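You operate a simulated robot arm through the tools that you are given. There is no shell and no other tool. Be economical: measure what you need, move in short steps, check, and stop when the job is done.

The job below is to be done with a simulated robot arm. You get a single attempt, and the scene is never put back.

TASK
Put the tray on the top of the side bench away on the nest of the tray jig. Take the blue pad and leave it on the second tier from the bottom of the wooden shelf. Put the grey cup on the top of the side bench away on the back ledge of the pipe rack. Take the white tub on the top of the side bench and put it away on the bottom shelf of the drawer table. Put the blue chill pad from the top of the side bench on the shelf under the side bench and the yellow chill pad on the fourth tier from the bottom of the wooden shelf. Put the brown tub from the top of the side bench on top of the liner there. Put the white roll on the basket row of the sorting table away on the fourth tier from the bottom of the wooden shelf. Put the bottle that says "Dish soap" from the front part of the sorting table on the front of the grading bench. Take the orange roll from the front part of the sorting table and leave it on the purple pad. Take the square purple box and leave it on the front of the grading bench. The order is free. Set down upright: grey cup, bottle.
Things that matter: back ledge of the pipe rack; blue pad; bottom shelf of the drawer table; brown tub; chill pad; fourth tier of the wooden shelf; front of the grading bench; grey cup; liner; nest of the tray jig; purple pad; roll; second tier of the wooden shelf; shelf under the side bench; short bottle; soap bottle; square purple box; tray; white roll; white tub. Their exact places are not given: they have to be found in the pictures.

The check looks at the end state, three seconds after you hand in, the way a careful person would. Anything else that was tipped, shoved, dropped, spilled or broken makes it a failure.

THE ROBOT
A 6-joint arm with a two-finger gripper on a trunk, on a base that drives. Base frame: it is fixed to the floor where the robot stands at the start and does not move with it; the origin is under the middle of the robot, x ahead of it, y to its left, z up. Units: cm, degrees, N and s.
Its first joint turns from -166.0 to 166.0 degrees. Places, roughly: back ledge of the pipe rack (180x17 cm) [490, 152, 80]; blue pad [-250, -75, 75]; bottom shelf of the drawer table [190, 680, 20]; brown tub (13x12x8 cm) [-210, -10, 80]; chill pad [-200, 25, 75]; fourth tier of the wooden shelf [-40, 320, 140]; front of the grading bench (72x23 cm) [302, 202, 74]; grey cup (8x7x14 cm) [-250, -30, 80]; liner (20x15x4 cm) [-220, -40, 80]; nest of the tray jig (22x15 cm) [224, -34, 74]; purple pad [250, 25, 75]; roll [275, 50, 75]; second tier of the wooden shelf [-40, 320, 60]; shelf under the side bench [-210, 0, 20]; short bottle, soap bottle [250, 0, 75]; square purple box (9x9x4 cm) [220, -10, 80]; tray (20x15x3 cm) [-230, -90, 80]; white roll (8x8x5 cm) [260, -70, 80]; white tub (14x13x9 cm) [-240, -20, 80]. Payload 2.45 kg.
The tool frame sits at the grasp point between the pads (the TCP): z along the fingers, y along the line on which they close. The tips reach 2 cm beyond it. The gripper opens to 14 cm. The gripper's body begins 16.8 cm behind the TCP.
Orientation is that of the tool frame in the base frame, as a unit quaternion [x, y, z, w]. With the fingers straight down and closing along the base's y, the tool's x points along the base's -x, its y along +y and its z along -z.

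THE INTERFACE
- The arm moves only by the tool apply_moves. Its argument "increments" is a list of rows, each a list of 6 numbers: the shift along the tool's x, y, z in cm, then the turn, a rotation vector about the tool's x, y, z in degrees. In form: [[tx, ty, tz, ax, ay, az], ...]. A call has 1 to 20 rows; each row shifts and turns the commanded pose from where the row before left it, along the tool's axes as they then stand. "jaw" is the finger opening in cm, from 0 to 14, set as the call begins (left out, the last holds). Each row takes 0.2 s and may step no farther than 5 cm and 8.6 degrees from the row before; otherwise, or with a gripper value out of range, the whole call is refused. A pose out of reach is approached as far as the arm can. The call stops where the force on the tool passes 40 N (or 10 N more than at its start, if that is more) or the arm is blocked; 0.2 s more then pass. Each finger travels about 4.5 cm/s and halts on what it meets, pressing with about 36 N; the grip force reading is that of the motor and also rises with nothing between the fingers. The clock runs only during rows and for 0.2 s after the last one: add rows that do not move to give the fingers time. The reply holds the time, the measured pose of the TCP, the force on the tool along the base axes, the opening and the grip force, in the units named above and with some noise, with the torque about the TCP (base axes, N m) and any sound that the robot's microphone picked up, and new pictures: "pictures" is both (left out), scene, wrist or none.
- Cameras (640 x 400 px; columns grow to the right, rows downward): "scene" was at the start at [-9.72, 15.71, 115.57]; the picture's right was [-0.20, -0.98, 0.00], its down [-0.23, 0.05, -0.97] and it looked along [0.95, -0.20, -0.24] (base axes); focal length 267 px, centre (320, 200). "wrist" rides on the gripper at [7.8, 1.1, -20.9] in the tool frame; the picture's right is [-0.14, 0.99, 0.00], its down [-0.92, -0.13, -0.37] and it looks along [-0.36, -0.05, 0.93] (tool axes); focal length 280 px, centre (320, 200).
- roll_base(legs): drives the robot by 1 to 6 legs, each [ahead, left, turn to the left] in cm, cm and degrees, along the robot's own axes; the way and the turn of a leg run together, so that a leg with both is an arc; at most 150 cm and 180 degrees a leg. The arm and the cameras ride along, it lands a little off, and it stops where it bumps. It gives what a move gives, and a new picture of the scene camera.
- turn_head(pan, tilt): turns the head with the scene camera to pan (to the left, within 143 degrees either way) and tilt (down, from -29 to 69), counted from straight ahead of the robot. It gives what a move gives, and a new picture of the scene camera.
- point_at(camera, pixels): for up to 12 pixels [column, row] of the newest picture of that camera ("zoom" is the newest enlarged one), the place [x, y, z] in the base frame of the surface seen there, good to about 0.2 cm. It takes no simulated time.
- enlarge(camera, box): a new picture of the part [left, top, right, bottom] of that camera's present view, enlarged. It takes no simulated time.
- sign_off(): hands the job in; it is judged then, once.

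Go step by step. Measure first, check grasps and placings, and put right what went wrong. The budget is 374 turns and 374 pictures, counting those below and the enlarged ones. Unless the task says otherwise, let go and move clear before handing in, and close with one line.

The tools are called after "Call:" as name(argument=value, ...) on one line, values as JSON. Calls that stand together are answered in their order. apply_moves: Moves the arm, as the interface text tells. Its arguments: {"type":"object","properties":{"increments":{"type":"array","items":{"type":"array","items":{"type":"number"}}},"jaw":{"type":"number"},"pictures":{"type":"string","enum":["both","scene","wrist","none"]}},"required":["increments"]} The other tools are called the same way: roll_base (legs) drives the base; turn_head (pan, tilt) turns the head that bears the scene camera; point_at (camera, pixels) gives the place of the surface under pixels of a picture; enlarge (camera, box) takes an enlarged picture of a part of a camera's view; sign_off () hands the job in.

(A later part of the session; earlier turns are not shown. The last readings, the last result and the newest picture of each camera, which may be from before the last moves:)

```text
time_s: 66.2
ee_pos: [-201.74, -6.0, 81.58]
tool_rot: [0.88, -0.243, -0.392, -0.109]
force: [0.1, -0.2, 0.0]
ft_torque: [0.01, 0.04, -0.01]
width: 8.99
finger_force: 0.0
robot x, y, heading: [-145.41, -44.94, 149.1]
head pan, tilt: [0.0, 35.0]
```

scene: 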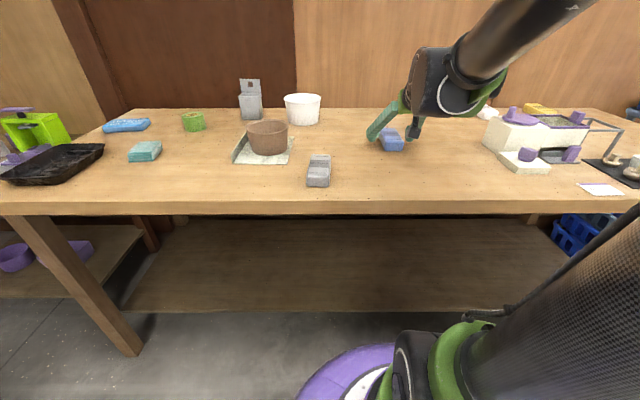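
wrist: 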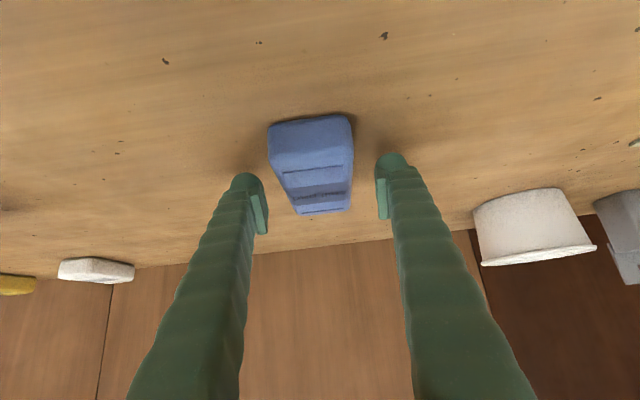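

Between the fingers. Close and lift.

Call:
apply_moves(increments=[[0.15, 0, 0.13, 0, 0, 0], [0, 0, 0, 0, 0, 0], [0, 0, 0, 0, 0, 0], [0, 0, 0, 0, 0, 0], [0, 0, 0, 0, 0, 0]], jaw=3, pictures="none")

Call:
apply_moves(increments=[[-3, 0, -2.7, 0, 0, 0], [-3, 0, -2.7, 0, 0, 0], [-3, 0, -2.7, 0, 0, 0], [-3, 0, -2.7, 0, 0, 0]], pictures="both")

```text
time_s: 67.4
ee_pos: [-201.7, -5.96, 81.39]
tool_rot: [0.88, -0.244, -0.393, -0.109]
force: [0.0, 0.4, 1.0]
ft_torque: [0.02, -0.01, -0.01]
width: 5.62
finger_force: 36.9
robot x, y, heading: [-145.38, -45.01, 148.9]
head pan, tilt: [0.0, 35.0]
```

```text
time_s: 68.4
ee_pos: [-201.66, -5.63, 97.49]
tool_rot: [0.88, -0.244, -0.393, -0.11]
force: [-0.3, -0.1, -1.6]
ft_torque: [-0.04, -0.01, 0.03]
width: 5.62
finger_force: 36.1
robot x, y, heading: [-144.97, -45.02, 148.8]
head pan, tilt: [0.0, 35.0]
```

scene: 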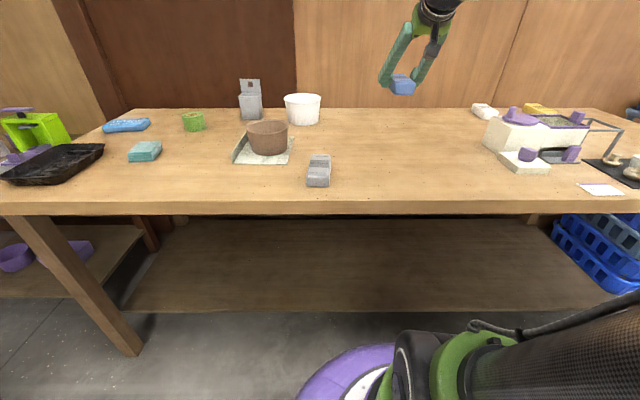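
wrist: 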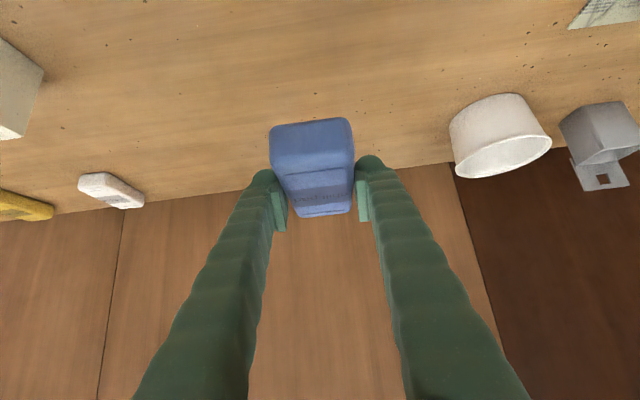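

Held level. Back the base away 46 cm so I can lower in front of the bench.

Call:
roll_base(legs=[[-46, 0, 0]])

```text
time_s: 71.2
ee_pos: [-162.14, -29.58, 97.37]
tool_rot: [0.88, -0.242, -0.393, -0.109]
force: [0.2, -0.7, -3.0]
ft_torque: [-0.01, -0.01, 0.0]
width: 5.61
finger_force: 36.3
robot x, y, heading: [-105.36, -68.69, 149.2]
head pan, tilt: [0.0, 35.0]
```

scene: 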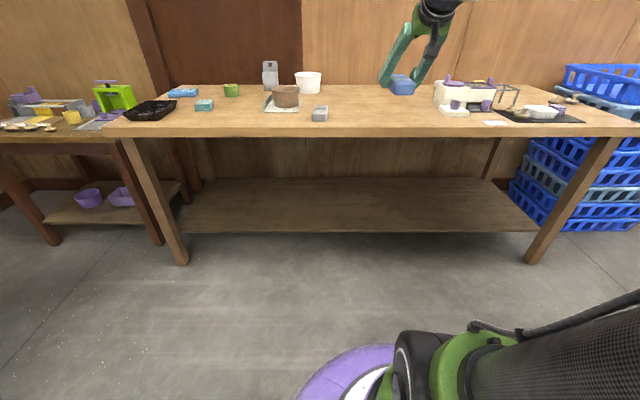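

TCP is 15 cm in front of the bench edge. Lower straight down in stages.

Call:
apply_moves(increments=[[3.64, 0, 3.28, 0, 0, 0], [3.64, 0, 3.28, 0, 0, 0], [3.64, 0, 3.28, 0, 0, 0], [3.64, 0, 3.28, 0, 0, 0], [3.64, 0, 3.28, 0, 0, 0], [3.64, 0, 3.28, 0, 0, 0], [3.64, 0, 3.28, 0, 0, 0], [3.64, 0, 3.28, 0, 0, 0]], pictures="scene")

```text
time_s: 73.0
ee_pos: [-161.93, -29.56, 58.65]
tool_rot: [0.88, -0.243, -0.393, -0.11]
force: [0.1, -0.4, -2.5]
ft_torque: [0.01, 0.03, -0.01]
width: 5.57
finger_force: 35.8
robot x, y, heading: [-105.5, -68.59, 149.2]
head pan, tilt: [0.0, 35.0]
```

scene: 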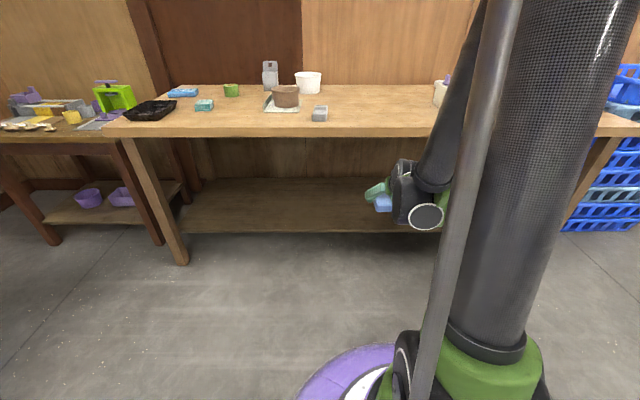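

Going well. Continue lowering to about z 29.

Call:
apply_moves(increments=[[3.64, 0, 3.28, 0, 0, 0], [3.64, 0, 3.28, 0, 0, 0], [3.64, 0, 3.28, 0, 0, 0], [3.64, 0, 3.28, 0, 0, 0], [3.64, 0, 3.28, 0, 0, 0], [3.64, 0, 3.28, 0, 0, 0]], pictures="scene")

```text
time_s: 74.4
ee_pos: [-169.67, -23.99, 50.88]
tool_rot: [0.881, -0.243, -0.39, -0.109]
force: [-0.4, -0.3, -1.9]
ft_torque: [0.0, 0.04, 0.02]
width: 5.58
finger_force: 36.4
out of reach, approached as far as the arm can: row 1, 2, 3, 4, 5, 6
robot x, y, heading: [-105.39, -68.72, 149.2]
head pan, tilt: [0.0, 35.0]
```

scene: 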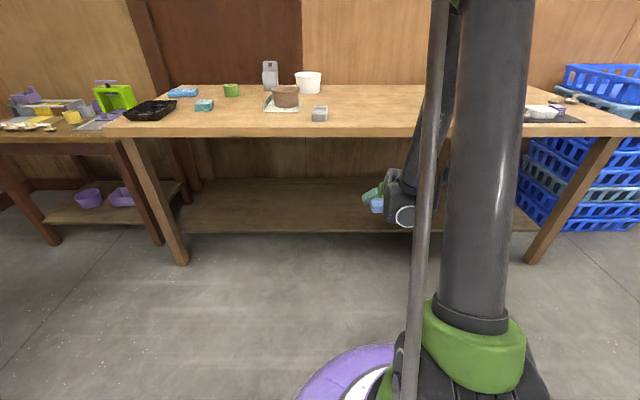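

Out of reach at this radius (it slid forward). I'll back the base 30 cm and extend the arm forward so the lower pose becomes reachable.

Call:
roll_base(legs=[[-32, 0, 0]])

Call:
apply_moves(increments=[[-3.2, 0, 3.6, 0, 0, 0], [-3.2, 0, 3.6, 0, 0, 0], [-3.2, 0, 3.6, 0, 0, 0], [-3.2, 0, 3.6, 0, 0, 0]])

```text
time_s: 76.5
ee_pos: [-141.97, -40.5, 50.81]
tool_rot: [0.882, -0.242, -0.39, -0.108]
force: [-0.9, -0.3, -1.8]
ft_torque: [-0.02, 0.01, 0.01]
width: 5.61
finger_force: 35.9
robot x, y, heading: [-77.33, -85.13, 149.2]
head pan, tilt: [0.0, 35.0]
```

scene: 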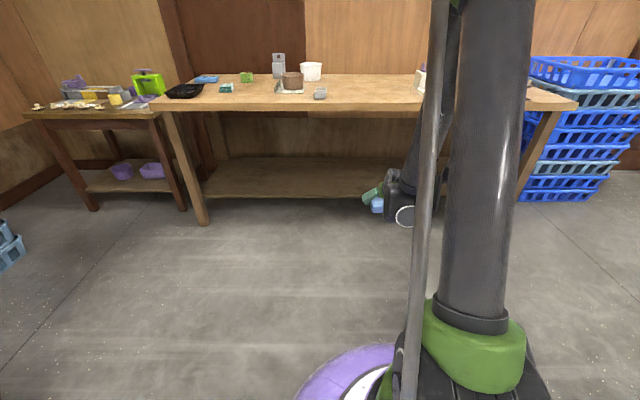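

```text
time_s: 77.5
ee_pos: [-158.88, -30.63, 50.58]
tool_rot: [0.882, -0.242, -0.39, -0.107]
force: [0.3, 0.5, -1.9]
ft_torque: [-0.04, -0.01, 0.0]
width: 5.6
finger_force: 36.5
robot x, y, heading: [-77.38, -85.39, 149.5]
head pan, tilt: [0.0, 35.0]
```

scene: 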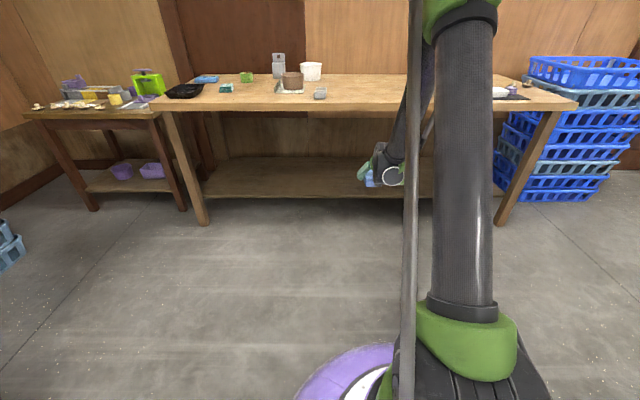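
wrist: 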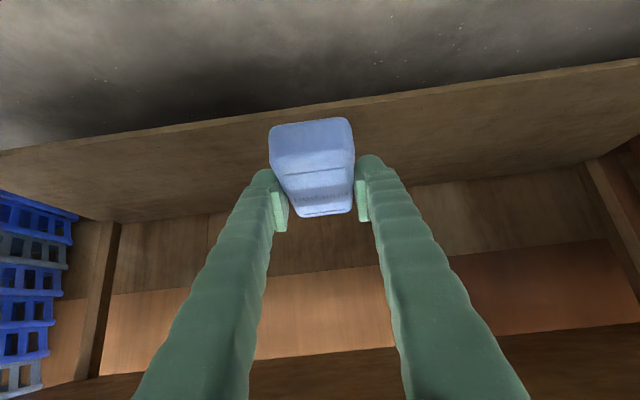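

The commanded pose follows from actual. Now lower again with the arm further out.

Call:
apply_moves(increments=[[3.64, 0, 3.28, 0, 0, 0], [3.64, 0, 3.28, 0, 0, 0], [3.64, 0, 3.28, 0, 0, 0], [3.64, 0, 3.28, 0, 0, 0]], pictures="scene")

```text
time_s: 78.5
ee_pos: [-158.96, -30.6, 31.03]
tool_rot: [0.882, -0.242, -0.389, -0.108]
force: [-0.1, 0.2, -1.7]
ft_torque: [0.02, 0.01, -0.03]
width: 5.56
finger_force: 35.9
robot x, y, heading: [-77.46, -85.1, 149.2]
head pan, tilt: [0.0, 35.0]
```

scene: 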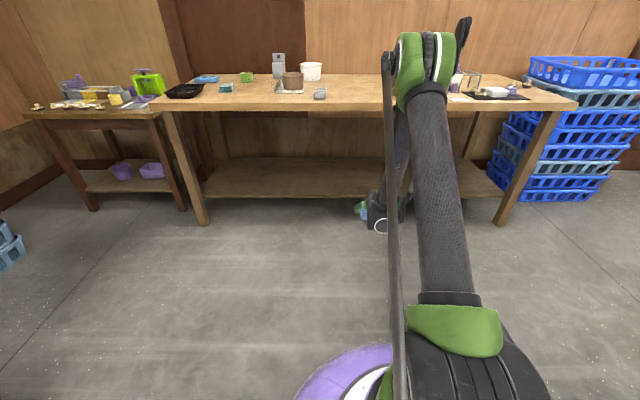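

Now z 31. Check where the elbow and forearm are relative to the bench edge.

Call:
point_at(camera="scene", pixels=[[390, 65], [425, 60], [462, 35], [400, 120], [398, 160], [375, 205], [380, 225], [364, 212], [404, 200], [440, 180], [300, 196], [300, 106]])

```text
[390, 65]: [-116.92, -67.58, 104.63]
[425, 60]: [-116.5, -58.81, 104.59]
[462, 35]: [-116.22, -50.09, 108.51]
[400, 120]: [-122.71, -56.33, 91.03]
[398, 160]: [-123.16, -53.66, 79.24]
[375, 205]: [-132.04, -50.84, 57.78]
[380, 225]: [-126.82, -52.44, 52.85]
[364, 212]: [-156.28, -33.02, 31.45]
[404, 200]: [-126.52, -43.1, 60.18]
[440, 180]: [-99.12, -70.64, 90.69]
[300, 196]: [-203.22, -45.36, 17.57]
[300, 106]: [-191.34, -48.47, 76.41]
```

Geometry works: wrist stays outside the edge. Drive forward 42 cm to bring the pad over the shelf.

Call:
roll_base(legs=[[42, 0, 0]])

Call:
enlarge(camera="wrist", box=[0, 0, 640, 400])

```text
time_s: 81.1
ee_pos: [-194.72, -9.84, 31.09]
tool_rot: [0.883, -0.24, -0.389, -0.106]
force: [-0.5, -0.1, -1.4]
ft_torque: [0.0, -0.03, 0.01]
width: 5.61
finger_force: 35.9
robot x, y, heading: [-113.46, -64.56, 149.7]
head pan, tilt: [0.0, 35.0]
```

scene: 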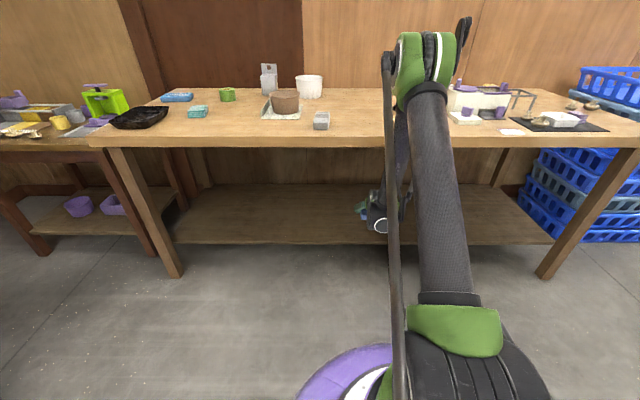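

```text
1.00 times, centred on (320, 200) of wrist (not enlarged: the box is as wide or as high as the picture)
```

zoom: 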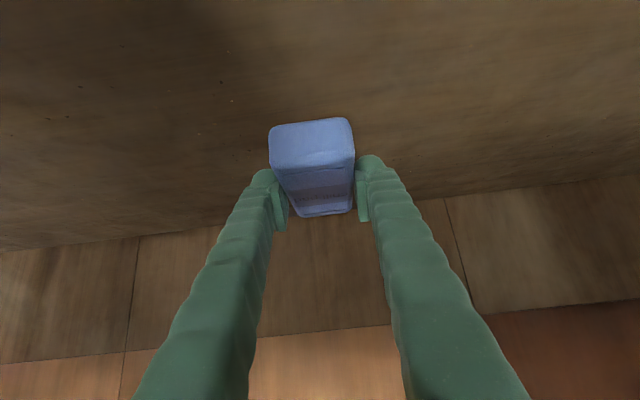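

Pad is ~10 cm inside the shelf edge. Lower onto the shelf.

Call:
apply_moves(increments=[[3.5, 0, 3.15, 0, 0, 0], [3.0, 0, 2.7, 0, 0, 0], [0.3, 0, 0.27, 0, 0, 0], [0.15, 0, 0.13, 0, 0, 0]])

```text
time_s: 82.1
ee_pos: [-197.71, -7.62, 23.45]
tool_rot: [0.883, -0.24, -0.388, -0.106]
force: [-0.4, -0.2, -2.2]
ft_torque: [-0.01, 0.0, 0.02]
width: 5.61
finger_force: 35.7
out of reach, approached as far as the arm can: row 1, 2, 4
robot x, y, heading: [-113.22, -64.05, 149.6]
head pan, tilt: [0.0, 35.0]
```

scene: 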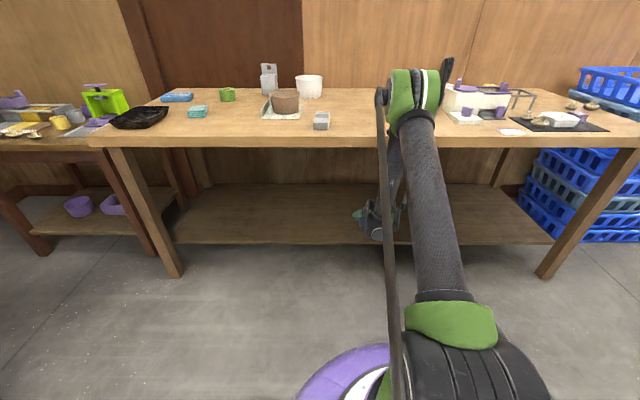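
wrist: 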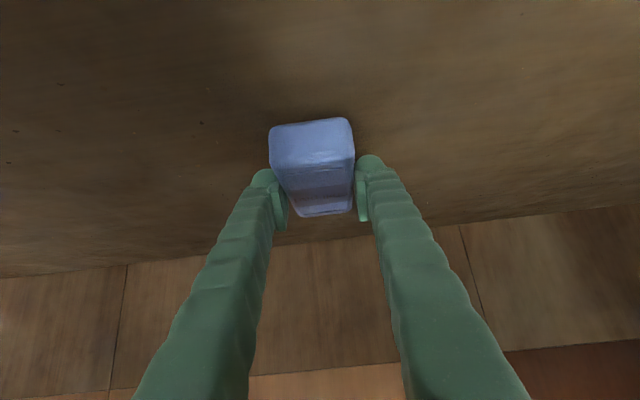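

Joint limit nudged it forward. Extend 4 cm forward, then lower the last 2 cm.

Call:
apply_moves(increments=[[-2.7, 0, 3.0, 0, 0, 0], [0.9, 0, 0.8, 0, 0, 0], [0.45, 0, 0.4, 0, 0, 0]], pictures="wrist")

```text
time_s: 82.9
ee_pos: [-201.1, -5.59, 21.64]
tool_rot: [0.883, -0.24, -0.389, -0.107]
force: [-0.1, -0.9, -1.5]
ft_torque: [0.02, 0.02, -0.01]
width: 5.58
finger_force: 36.2
robot x, y, heading: [-113.19, -64.37, 149.8]
head pan, tilt: [0.0, 35.0]
```

wrist: 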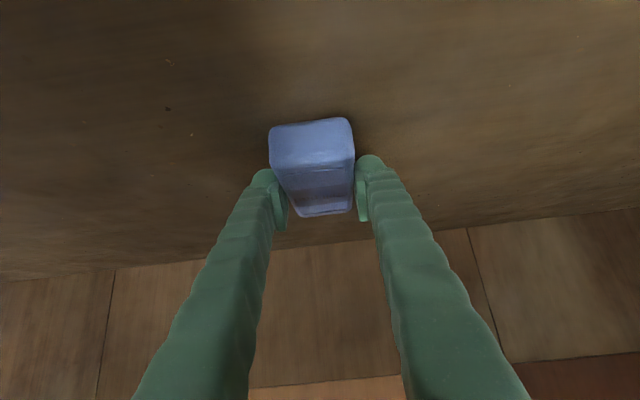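

Nearly touching; ease down in small steps, watching force.

Call:
apply_moves(increments=[[0.11, 0, 0.1, 0, 0, 0], [0.11, 0, 0.1, 0, 0, 0], [0, 0, 0, 0, 0, 0]], pictures="none")

```text
time_s: 83.7
ee_pos: [-201.18, -5.7, 21.53]
tool_rot: [0.883, -0.24, -0.389, -0.107]
force: [0.7, -0.8, 8.7]
ft_torque: [0.43, 0.47, 0.06]
width: 5.62
finger_force: 35.8
robot x, y, heading: [-113.41, -64.61, 149.6]
head pan, tilt: [0.0, 35.0]
```

Contact at 8.7 N. Open and retract along the tool axis, then drive the base back.

Call:
apply_moves(increments=[[0, 0, 0, 0, 0, 0], [0, 0, 0, 0, 0, 0], [0, 0, 0, 0, 0, 0], [0, 0, -2, 0, 0, 0], [0, 0, -3, 0, 0, 0], [0, 0, -4, 0, 0, 0]], jaw=8.5, pictures="wrist")

```text
time_s: 85.1
ee_pos: [-195.93, -8.75, 28.17]
tool_rot: [0.884, -0.24, -0.387, -0.106]
force: [-1.0, -0.4, -0.2]
ft_torque: [-0.02, 0.0, 0.0]
width: 8.5
finger_force: 0.2
out of reach, approached as far as the arm can: row 6
robot x, y, heading: [-113.15, -64.21, 149.4]
head pan, tilt: [0.0, 35.0]
```

wrist: 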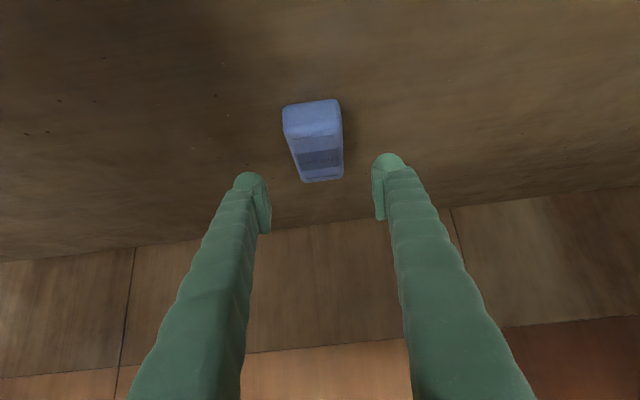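

Pad is flat on the shelf. Back out, and look toward the wooden shelf for its tier geometry.

Call:
roll_base(legs=[[-48, 0, 0]])

Call:
enlarge(camera="scene", box=[240, 130, 460, 268])

Call:
turn_head(pan=-64, tilt=5)

Call:
enlarge(camera="scene", box=[220, 120, 420, 245])

```text
time_s: 88.0
ee_pos: [-154.21, -34.35, 28.12]
tool_rot: [0.885, -0.236, -0.387, -0.104]
force: [0.0, 0.0, -0.1]
ft_torque: [-0.01, 0.0, 0.01]
width: 8.5
finger_force: 0.1
robot x, y, heading: [-71.07, -89.01, 150.1]
head pan, tilt: [0.0, 35.0]
```

scene: 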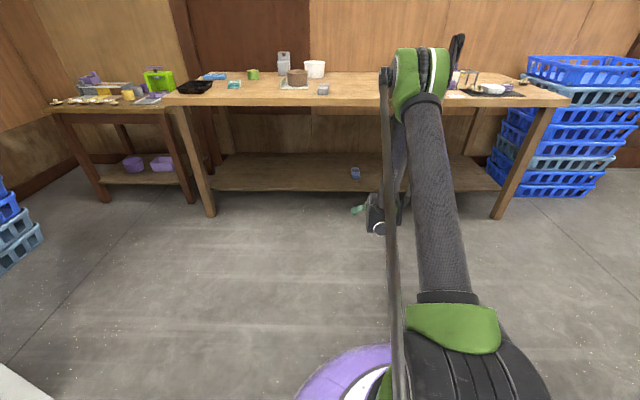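

```text
2.90 times, centred on (350, 199) of scene
```

zoom: 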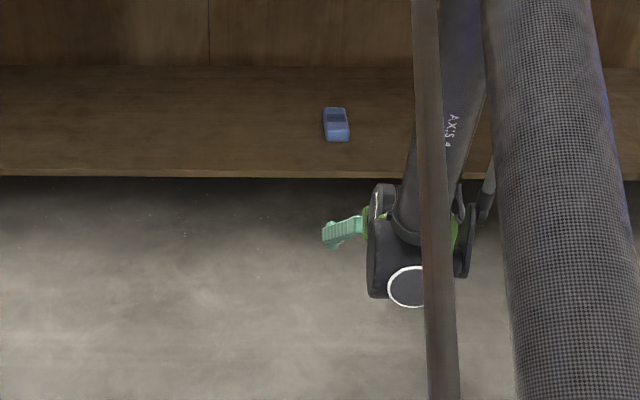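

```text
time_s: 89.3
ee_pos: [-154.14, -34.32, 28.08]
tool_rot: [0.885, -0.236, -0.388, -0.104]
force: [0.2, -1.5, 0.3]
ft_torque: [-0.04, 0.0, 0.0]
width: 8.51
finger_force: 0.0
robot x, y, heading: [-70.76, -89.11, 150.3]
head pan, tilt: [-64.0, 5.0]
```

scene: 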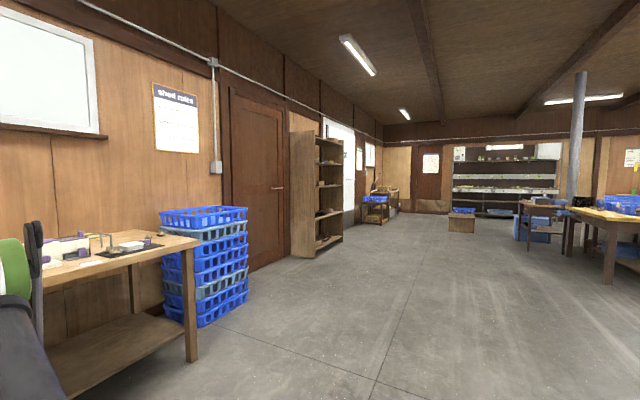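

```text
3.20 times, centred on (320, 182) of scene
```

zoom: 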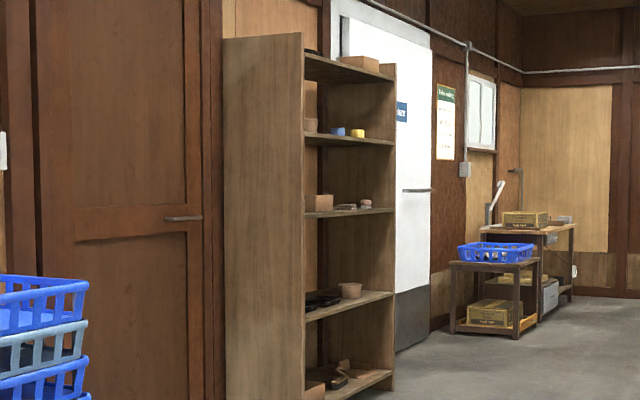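

Blue chill pad is on the under-shelf. Measure wooden-shelf tiers from the zoom.

Call:
point_at(camera="zoom", pixels=[[340, 390], [385, 376], [330, 315], [385, 297], [330, 213], [385, 211], [330, 140], [388, 143], [330, 60], [388, 78], [305, 200], [228, 200]])

```text
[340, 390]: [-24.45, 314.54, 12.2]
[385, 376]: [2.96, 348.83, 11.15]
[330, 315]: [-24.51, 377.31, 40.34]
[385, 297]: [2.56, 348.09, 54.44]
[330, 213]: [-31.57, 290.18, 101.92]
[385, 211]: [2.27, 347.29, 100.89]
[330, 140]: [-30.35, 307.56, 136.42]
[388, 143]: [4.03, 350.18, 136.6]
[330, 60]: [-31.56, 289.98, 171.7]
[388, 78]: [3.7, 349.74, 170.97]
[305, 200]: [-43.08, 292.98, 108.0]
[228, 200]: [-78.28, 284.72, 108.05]
```

Tiers measured: 2nd ~55, 4th ~138, shelf face parallel to the bench, front from (-31,290) to (4,350). Raise the arm, keeping this tilt, and shift right toward the yellow pad.

Call:
apply_moves(increments=[[-3.64, 0, -3.28, 0, 0, 0], [-3.64, 0, -3.28, 0, 0, 0], [-3.64, 0, -3.28, 0, 0, 0], [-3.64, 0, -3.28, 0, 0, 0], [-3.64, 0, -3.28, 0, 0, 0], [-3.64, 0, -3.28, 0, 0, 0], [-3.64, 0, -3.28, 0, 0, 0], [-3.64, 0, -3.28, 0, 0, 0], [-3.64, 0, -3.28, 0, 0, 0], [-3.64, 0, -3.28, 0, 0, 0], [-3.64, 0, -3.28, 0, 0, 0], [-3.64, 0, -3.28, 0, 0, 0], [-3.64, 0, -3.28, 0, 0, 0], [-3.64, 0, -3.28, 0, 0, 0], [-3.64, 0, -3.28, 0, 0, 0]], pictures="none")

Call:
roll_base(legs=[[0, -93, 0]])

Call:
turn_head(pan=0, tilt=25)

```text
time_s: 92.5
ee_pos: [-154.97, -34.18, 101.55]
tool_rot: [0.885, -0.234, -0.388, -0.103]
force: [0.9, -0.1, -0.2]
ft_torque: [-0.01, 0.01, 0.0]
width: 8.5
finger_force: 0.0
robot x, y, heading: [-70.95, -88.78, 150.3]
head pan, tilt: [-64.0, 5.0]
```

```text
time_s: 97.4
ee_pos: [-108.1, 47.61, 101.52]
tool_rot: [0.885, -0.234, -0.388, -0.103]
force: [0.2, 0.2, -0.3]
ft_torque: [-0.01, 0.03, -0.02]
width: 8.52
finger_force: 0.0
robot x, y, heading: [-23.97, -6.72, 150.2]
head pan, tilt: [-64.0, 5.0]
```

scene: 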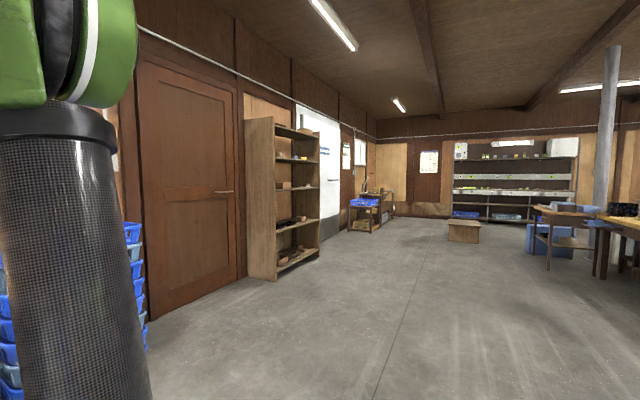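

```text
time_s: 98.8
ee_pos: [-108.1, 47.6, 101.53]
tool_rot: [0.885, -0.234, -0.388, -0.103]
force: [0.2, -0.5, 0.6]
ft_torque: [0.01, -0.04, -0.02]
width: 8.48
finger_force: 0.0
robot x, y, heading: [-23.78, -6.88, 150.2]
head pan, tilt: [0.0, 25.0]
```

scene: 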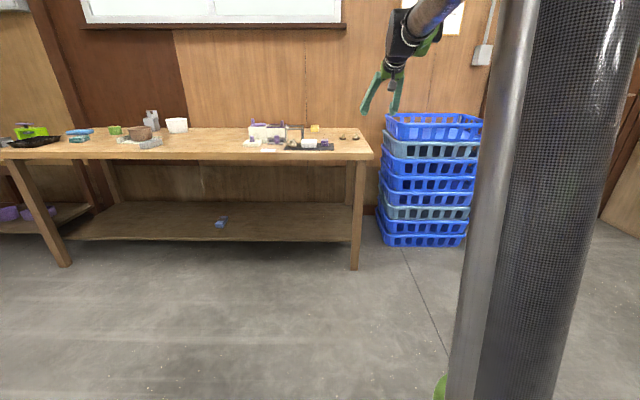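

Need to go 26.7 cm left and forward. Drive to have the gripper short of the yellow pad and look.

Call:
roll_base(legs=[[0, 26.7, -0.7], [62, 0, 0]])

Call:
apply_moves(increments=[[0, 0, 0, 0, 0, 0]], pictures="wrist")

```text
time_s: 103.8
ee_pos: [-175.87, 55.89, 101.52]
tool_rot: [0.886, -0.233, -0.389, -0.103]
force: [0.4, -0.3, 0.1]
ft_torque: [-0.02, 0.0, 0.0]
width: 8.52
finger_force: 0.0
robot x, y, heading: [-91.17, 2.18, 150.3]
head pan, tilt: [0.0, 25.0]
```

scene: 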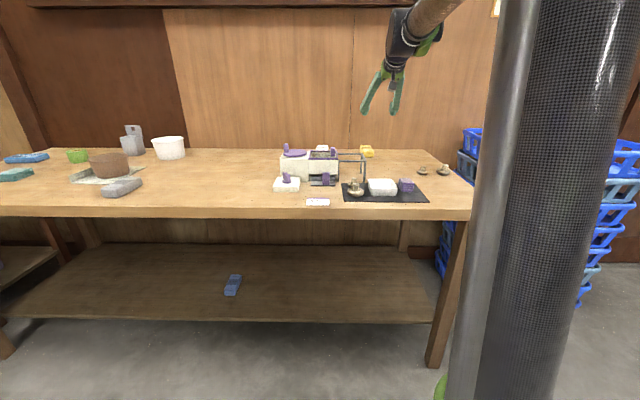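

```text
time_s: 104.2
ee_pos: [-175.91, 56.05, 101.61]
tool_rot: [0.885, -0.233, -0.389, -0.103]
force: [-0.3, -0.2, 0.0]
ft_torque: [0.01, 0.0, 0.01]
width: 8.51
finger_force: 0.0
robot x, y, heading: [-91.39, 1.69, 150.3]
head pan, tilt: [0.0, 25.0]
```

wrist: 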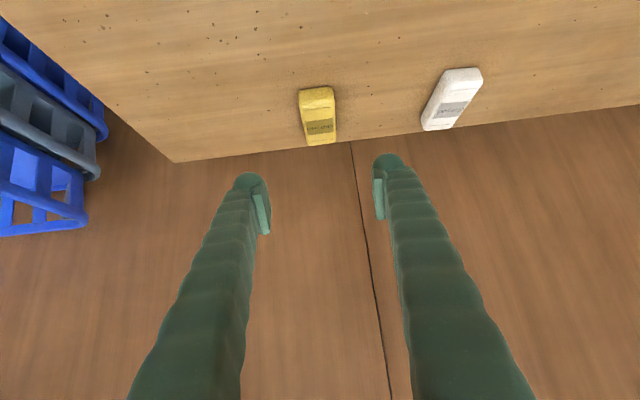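

Yellow pad at (318,115) in the wrist view, aligned with the tool. Measure it.

Call:
point_at(camera="wrist", pixels=[[316, 92], [320, 132], [302, 110], [335, 110], [450, 72], [425, 120]])

Call:
enlarge(camera="scene", box=[270, 130, 470, 220])

```text
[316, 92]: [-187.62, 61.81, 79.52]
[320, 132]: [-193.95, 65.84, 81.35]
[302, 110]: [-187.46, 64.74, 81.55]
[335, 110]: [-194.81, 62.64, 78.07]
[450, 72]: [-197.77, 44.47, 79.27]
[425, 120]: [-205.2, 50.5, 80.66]
```

```text
3.20 times, centred on (370, 175) of scene
```

zoom: 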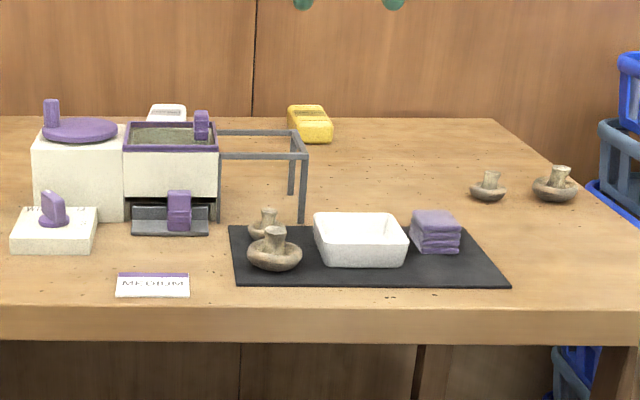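

Check the steel frame's position relative to the approach path.

Call:
point_at(camera="zoom", pixels=[[304, 156], [293, 133], [303, 215], [225, 157], [360, 230], [435, 218], [310, 115]])

```text
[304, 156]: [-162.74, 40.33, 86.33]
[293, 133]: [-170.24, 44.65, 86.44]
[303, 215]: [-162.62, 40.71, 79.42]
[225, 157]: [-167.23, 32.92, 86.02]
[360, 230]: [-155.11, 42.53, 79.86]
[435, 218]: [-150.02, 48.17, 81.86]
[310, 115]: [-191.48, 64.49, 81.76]
```

Frame top is 86.4 and will be well below the wrist. Move forward 18 and descend to just above the grip height.

Call:
apply_moves(increments=[[-3.04, 0.2, 3.38, 0, 0, 0], [-3.04, 0.2, 3.38, 0, 0, 0], [-3.04, 0.2, 3.38, 0, 0, 0], [-3.04, 0.2, 3.38, 0, 0, 0], [3.57, 0, 3.21, 0, 0, 0], [3.57, 0, 3.21, 0, 0, 0], [3.3, 0, 2.97, 0, 0, 0]], jaw=9.5, pictures="both")

```text
time_s: 105.8
ee_pos: [-191.71, 64.44, 87.44]
tool_rot: [0.885, -0.233, -0.389, -0.103]
force: [-0.1, -0.3, 0.1]
ft_torque: [0.04, 0.0, -0.01]
width: 9.53
finger_force: 0.0
robot x, y, heading: [-91.66, 1.32, 150.2]
head pan, tilt: [0.0, 25.0]
```

scene: 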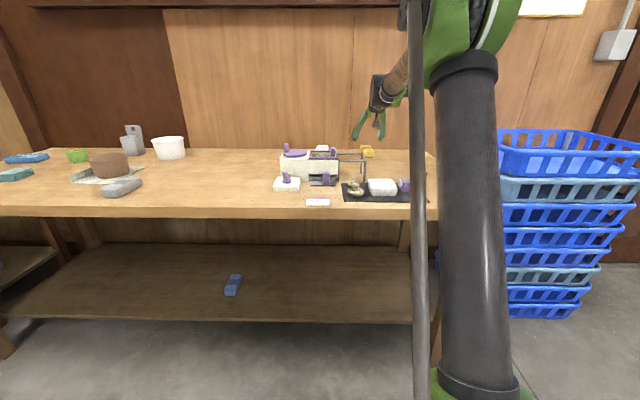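
wrist: 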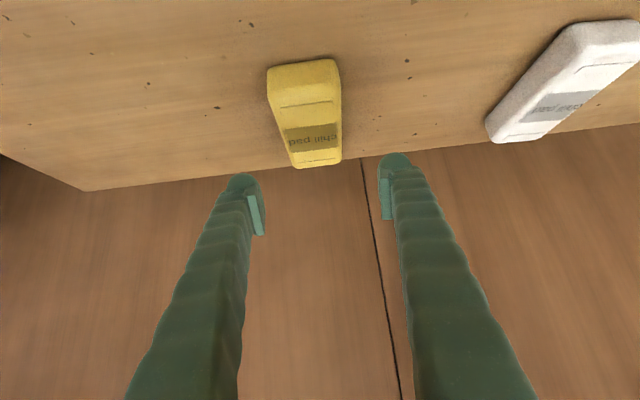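

Good alignment; lower 6 cm with a 0.4 cm side correction and close.

Call:
apply_moves(increments=[[2.3, -0.4, 2.05, 0, 0, 0], [2.1, 0, 1.9, 0, 0, 0], [0, 0, 0, 0, 0, 0]], pictures="wrist")

Call:
apply_moves(increments=[[0, 0, 0, 0, 0, 0], [0, 0, 0, 0, 0, 0], [0, 0, 0, 0, 0, 0], [0, 0, 0, 0, 0, 0], [0, 0, 0, 0, 0, 0]], jaw=3, pictures="none")

Call:
apply_moves(increments=[[-3.5, 0, -3.2, 0, 0, 0], [-3.5, 0, -3.2, 0, 0, 0], [-3.5, 0, -3.2, 0, 0, 0], [-3.5, 0, -3.2, 0, 0, 0], [-3.5, 0, -3.2, 0, 0, 0]], pictures="wrist")

```text
time_s: 106.6
ee_pos: [-191.5, 64.61, 81.49]
tool_rot: [0.885, -0.232, -0.389, -0.103]
force: [-0.3, -0.3, -0.7]
ft_torque: [-0.03, -0.03, 0.02]
width: 9.51
finger_force: 0.1
robot x, y, heading: [-91.31, 1.94, 150.4]
head pan, tilt: [0.0, 25.0]
```

wrist: 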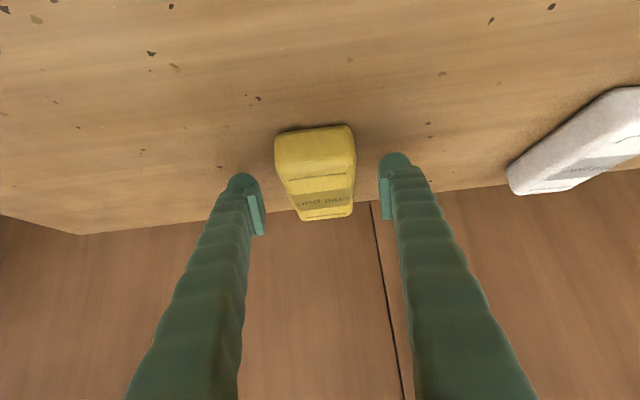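

```text
time_s: 107.8
ee_pos: [-191.52, 64.65, 81.53]
tool_rot: [0.886, -0.232, -0.389, -0.102]
force: [1.3, -0.6, 0.7]
ft_torque: [-0.03, 0.01, -0.03]
width: 5.56
finger_force: 35.9
robot x, y, heading: [-91.45, 1.76, 150.4]
head pan, tilt: [0.0, 25.0]
```

```text
time_s: 109.0
ee_pos: [-191.64, 64.73, 105.3]
tool_rot: [0.886, -0.233, -0.389, -0.103]
force: [-0.1, 0.3, -2.7]
ft_torque: [-0.02, 0.0, 0.06]
width: 5.57
finger_force: 35.4
robot x, y, heading: [-91.79, 2.23, 150.6]
head pan, tilt: [0.0, 25.0]
```

wrist: 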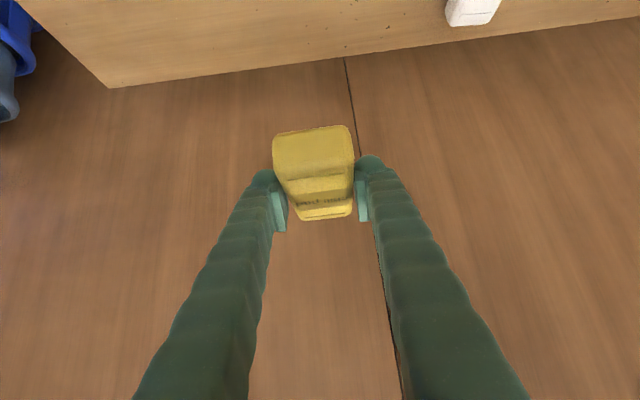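

Yellow pad held. Retract the arm 40 cm, back off and drive right toward the wooden shelf.

Call:
apply_moves(increments=[[3.3, 0, -3.68, 0, 0, 0], [3.3, 0, -3.68, 0, 0, 0], [3.3, 0, -3.68, 0, 0, 0], [3.3, 0, -3.68, 0, 0, 0], [3.3, 0, -3.68, 0, 0, 0], [3.3, 0, -3.68, 0, 0, 0], [3.3, 0, -3.68, 0, 0, 0], [3.3, 0, -3.68, 0, 0, 0]], pictures="none")

Call:
roll_base(legs=[[-65, 0, 0], [0, -150, 0], [0, -150, -0.8]])

Call:
turn_head(pan=0, tilt=0)

```text
time_s: 110.8
ee_pos: [-157.2, 44.99, 105.26]
tool_rot: [0.886, -0.234, -0.388, -0.102]
force: [-0.2, 0.1, -1.9]
ft_torque: [-0.07, -0.04, 0.02]
width: 5.58
finger_force: 36.3
robot x, y, heading: [-91.55, 2.15, 150.6]
head pan, tilt: [0.0, 25.0]
```

```text
time_s: 128.6
ee_pos: [40.68, 274.03, 105.39]
tool_rot: [0.892, -0.208, -0.391, -0.092]
force: [-0.1, -0.7, -1.7]
ft_torque: [-0.02, -0.01, 0.02]
width: 5.58
finger_force: 35.5
robot x, y, heading: [108.73, 234.75, 153.5]
head pan, tilt: [0.0, 25.0]
```

scene: 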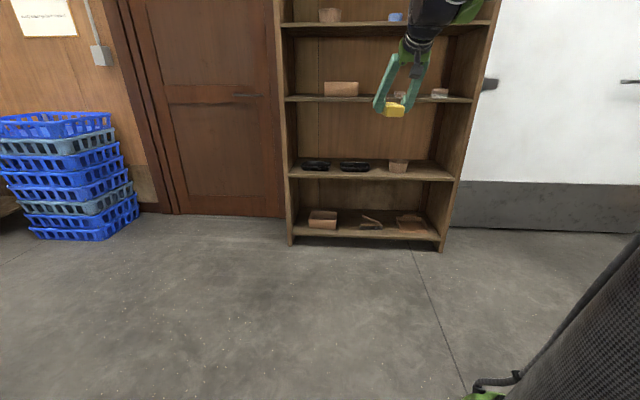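

```text
time_s: 129.5
ee_pos: [40.75, 274.09, 105.4]
tool_rot: [0.892, -0.208, -0.392, -0.092]
force: [-0.7, -0.6, -1.5]
ft_torque: [-0.02, -0.01, -0.01]
width: 5.58
finger_force: 35.7
robot x, y, heading: [108.75, 234.75, 153.7]
head pan, tilt: [0.0, 0.0]
```

scene: 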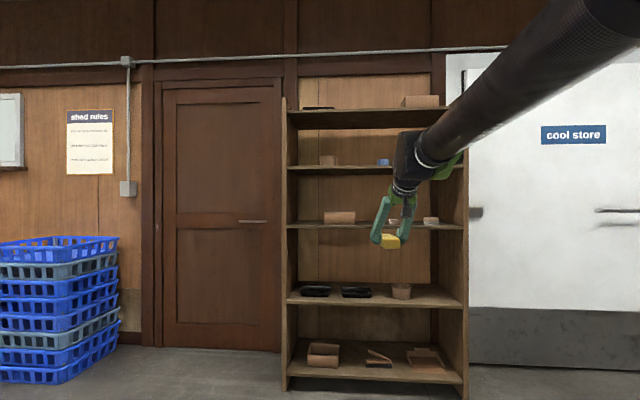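

The shelf is in front; 4th tier is at row ~170. Measure its front edge and contents.

Call:
point_at(camera="scene", pixels=[[300, 170], [350, 170], [300, 174], [327, 160], [382, 162], [300, 121], [350, 290], [320, 223], [460, 290], [300, 296], [463, 168], [345, 125]])

Call:
enlarge(camera="scene", box=[280, 90, 480, 215])

```text
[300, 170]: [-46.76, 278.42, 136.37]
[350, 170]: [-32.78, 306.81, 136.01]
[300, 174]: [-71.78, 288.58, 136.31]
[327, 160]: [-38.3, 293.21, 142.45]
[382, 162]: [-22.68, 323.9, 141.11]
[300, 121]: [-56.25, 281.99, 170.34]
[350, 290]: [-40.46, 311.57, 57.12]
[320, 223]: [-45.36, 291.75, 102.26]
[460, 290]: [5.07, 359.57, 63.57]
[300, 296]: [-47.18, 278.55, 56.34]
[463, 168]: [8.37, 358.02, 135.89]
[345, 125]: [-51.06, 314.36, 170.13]
```

```text
3.20 times, centred on (380, 152) of scene
```

zoom: 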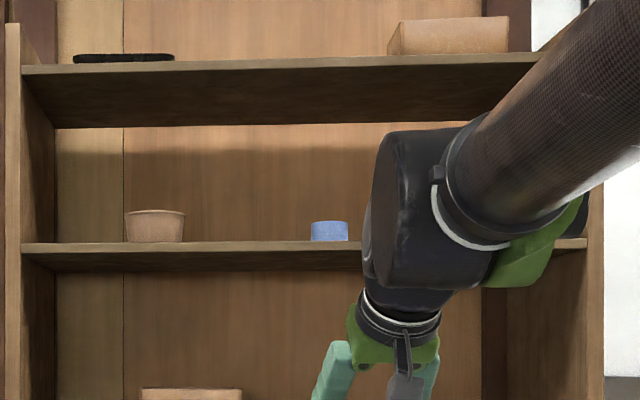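

Inconsistent; measure front edges more carefully in the zoom.

Call:
point_at(camera="zoom", pixels=[[30, 250], [100, 247], [200, 246], [300, 245], [350, 245], [300, 252], [30, 245], [560, 243], [595, 220], [14, 300], [60, 62], [300, 62]])

```text
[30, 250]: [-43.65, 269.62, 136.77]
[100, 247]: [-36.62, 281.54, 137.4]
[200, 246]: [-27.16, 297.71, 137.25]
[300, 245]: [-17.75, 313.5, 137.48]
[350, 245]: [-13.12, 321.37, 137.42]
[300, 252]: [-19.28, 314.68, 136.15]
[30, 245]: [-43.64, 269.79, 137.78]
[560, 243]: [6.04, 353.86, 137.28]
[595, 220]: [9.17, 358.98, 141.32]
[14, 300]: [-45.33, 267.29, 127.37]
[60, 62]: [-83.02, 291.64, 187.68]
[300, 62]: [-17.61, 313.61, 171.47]
```

4th tier front runs (-43.6,269.7)→(9.2,359), top z≈138. I'll straighten heading and raise the arm to z≈149.

Call:
roll_base(legs=[[0, 0, -4.2]])

Call:
apply_moves(increments=[[-3.57, 0, -3.21, 0, 0, 0], [-3.57, 0, -3.21, 0, 0, 0], [-3.57, 0, -3.21, 0, 0, 0], [-3.57, 0, -3.21, 0, 0, 0], [-3.57, 0, -3.21, 0, 0, 0], [-3.57, 0, -3.21, 0, 0, 0], [-3.57, 0, -3.21, 0, 0, 0], [-3.57, 0, -3.21, 0, 0, 0], [-3.57, 0, -3.21, 0, 0, 0]])

```text
time_s: 130.4
ee_pos: [43.83, 279.08, 105.38]
tool_rot: [0.884, -0.241, -0.387, -0.106]
force: [-0.2, -0.1, -2.6]
ft_torque: [-0.04, 0.0, 0.0]
width: 5.59
finger_force: 36.2
robot x, y, heading: [108.65, 234.79, 149.3]
head pan, tilt: [0.0, 0.0]
```

scene: 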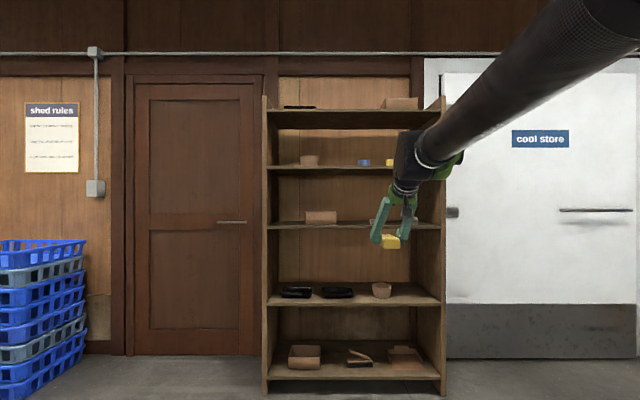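

```text
time_s: 132.4
ee_pos: [43.13, 279.22, 148.8]
tool_rot: [0.883, -0.241, -0.388, -0.106]
force: [1.1, -0.4, -2.3]
ft_torque: [-0.02, 0.02, -0.01]
width: 5.56
finger_force: 35.6
robot x, y, heading: [108.96, 234.27, 149.4]
head pan, tilt: [0.0, 0.0]
```

scene: 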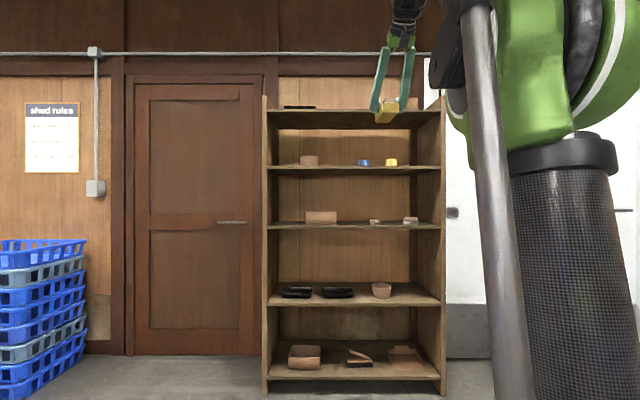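
wrist: 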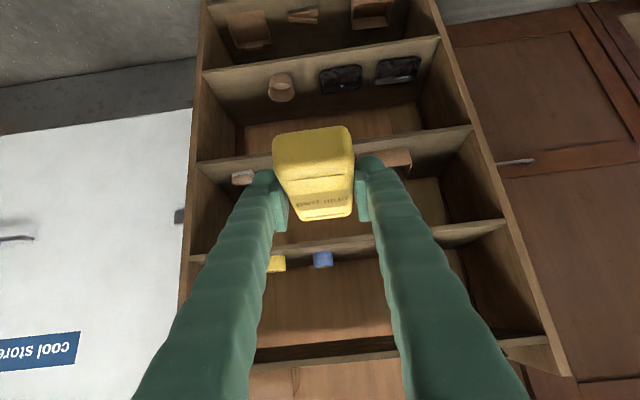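

Reached z 149. Drive left 12 and forward 60, then check.

Call:
roll_base(legs=[[0, 12.3, 0], [62, 0, 0]])

Call:
apply_moves(increments=[[0, 0, 0, 0, 0, 0]], pictures="wrist")

```text
time_s: 136.7
ee_pos: [-17.39, 300.16, 148.51]
tool_rot: [0.884, -0.238, -0.389, -0.105]
force: [-0.1, 0.3, -2.5]
ft_torque: [0.01, 0.01, -0.01]
width: 5.6
finger_force: 36.2
robot x, y, heading: [48.74, 256.21, 149.6]
head pan, tilt: [0.0, 0.0]
```

scene: 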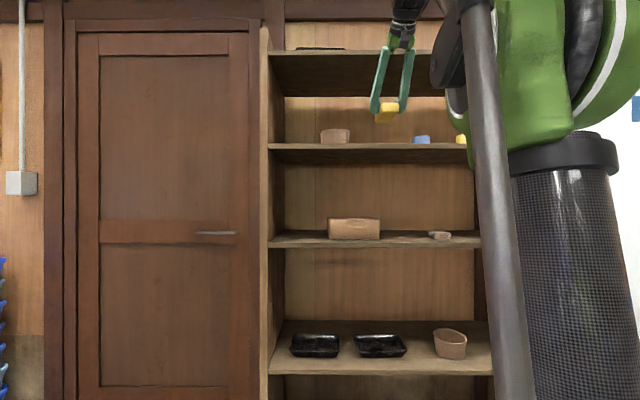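

```text
time_s: 137.1
ee_pos: [-17.42, 300.26, 148.6]
tool_rot: [0.884, -0.238, -0.388, -0.105]
force: [0.0, -0.1, -1.9]
ft_torque: [0.01, -0.01, 0.01]
width: 5.58
finger_force: 36.1
robot x, y, heading: [48.92, 256.13, 149.8]
head pan, tilt: [0.0, 0.0]
```

wrist: 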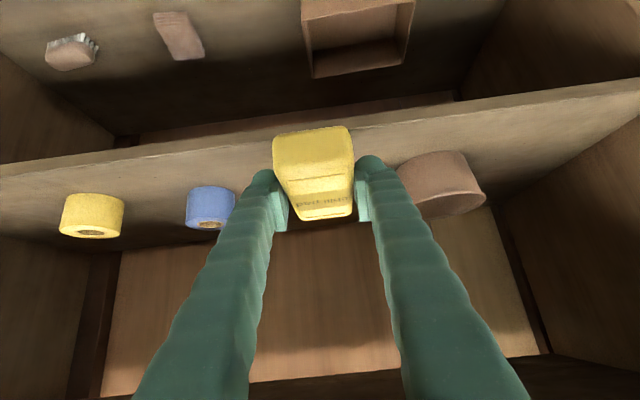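

The spot between the blue tape and the brown bowl; measure both.

Call:
point_at(camera="wrist", pixels=[[400, 180], [440, 155], [483, 190], [440, 210], [235, 200], [190, 200], [210, 190], [125, 210], [330, 118], [250, 160]])

```text
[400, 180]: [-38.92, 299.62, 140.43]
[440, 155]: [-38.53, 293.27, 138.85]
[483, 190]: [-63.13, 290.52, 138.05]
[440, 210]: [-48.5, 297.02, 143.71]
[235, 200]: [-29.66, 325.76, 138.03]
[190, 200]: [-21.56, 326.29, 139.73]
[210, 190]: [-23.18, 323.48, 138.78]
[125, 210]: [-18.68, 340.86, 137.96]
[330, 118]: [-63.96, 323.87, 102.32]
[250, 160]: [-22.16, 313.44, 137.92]
```

Free gap 28.5–54.5 cm along; target (-30.2,310). Extend 16 cm forward, 1.9 right, then lower partway.

Call:
apply_moves(increments=[[-2.68, -0.475, 2.97, 0, 0, 0], [-2.68, -0.475, 2.97, 0, 0, 0], [-2.68, -0.475, 2.97, 0, 0, 0], [-2.68, -0.475, 2.97, 0, 0, 0], [2.6, 0, 2.34, 0, 0, 0], [2.0, 0, 1.8, 0, 0, 0]])

```text
time_s: 138.4
ee_pos: [-27.69, 308.12, 140.84]
tool_rot: [0.883, -0.238, -0.391, -0.106]
force: [3.2, -1.0, 12.4]
ft_torque: [-0.25, -0.49, -0.04]
width: 5.75
finger_force: 35.6
out of reach, approached as far as the arm can: row 3, 4
robot x, y, heading: [48.92, 256.03, 149.7]
head pan, tilt: [0.0, 0.0]
stopped in row 6: the force on the tool passed its limit at 46 N (the readings are from after the stop); the commanded pose is now the measured one
```

scene: 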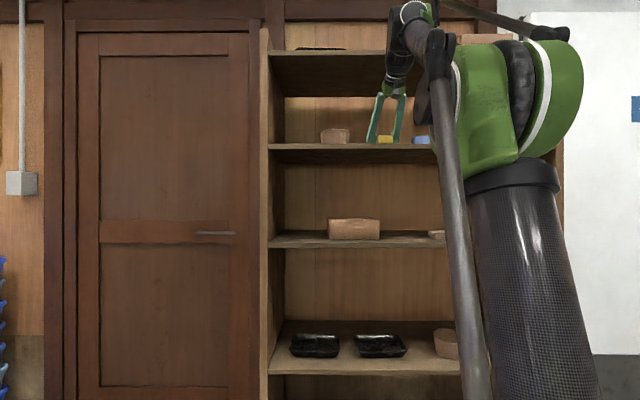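
wrist: 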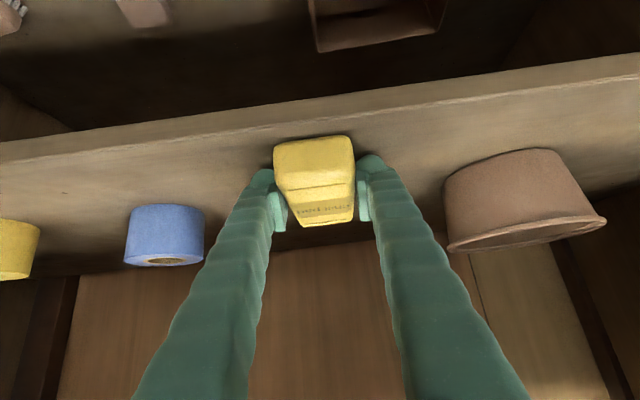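

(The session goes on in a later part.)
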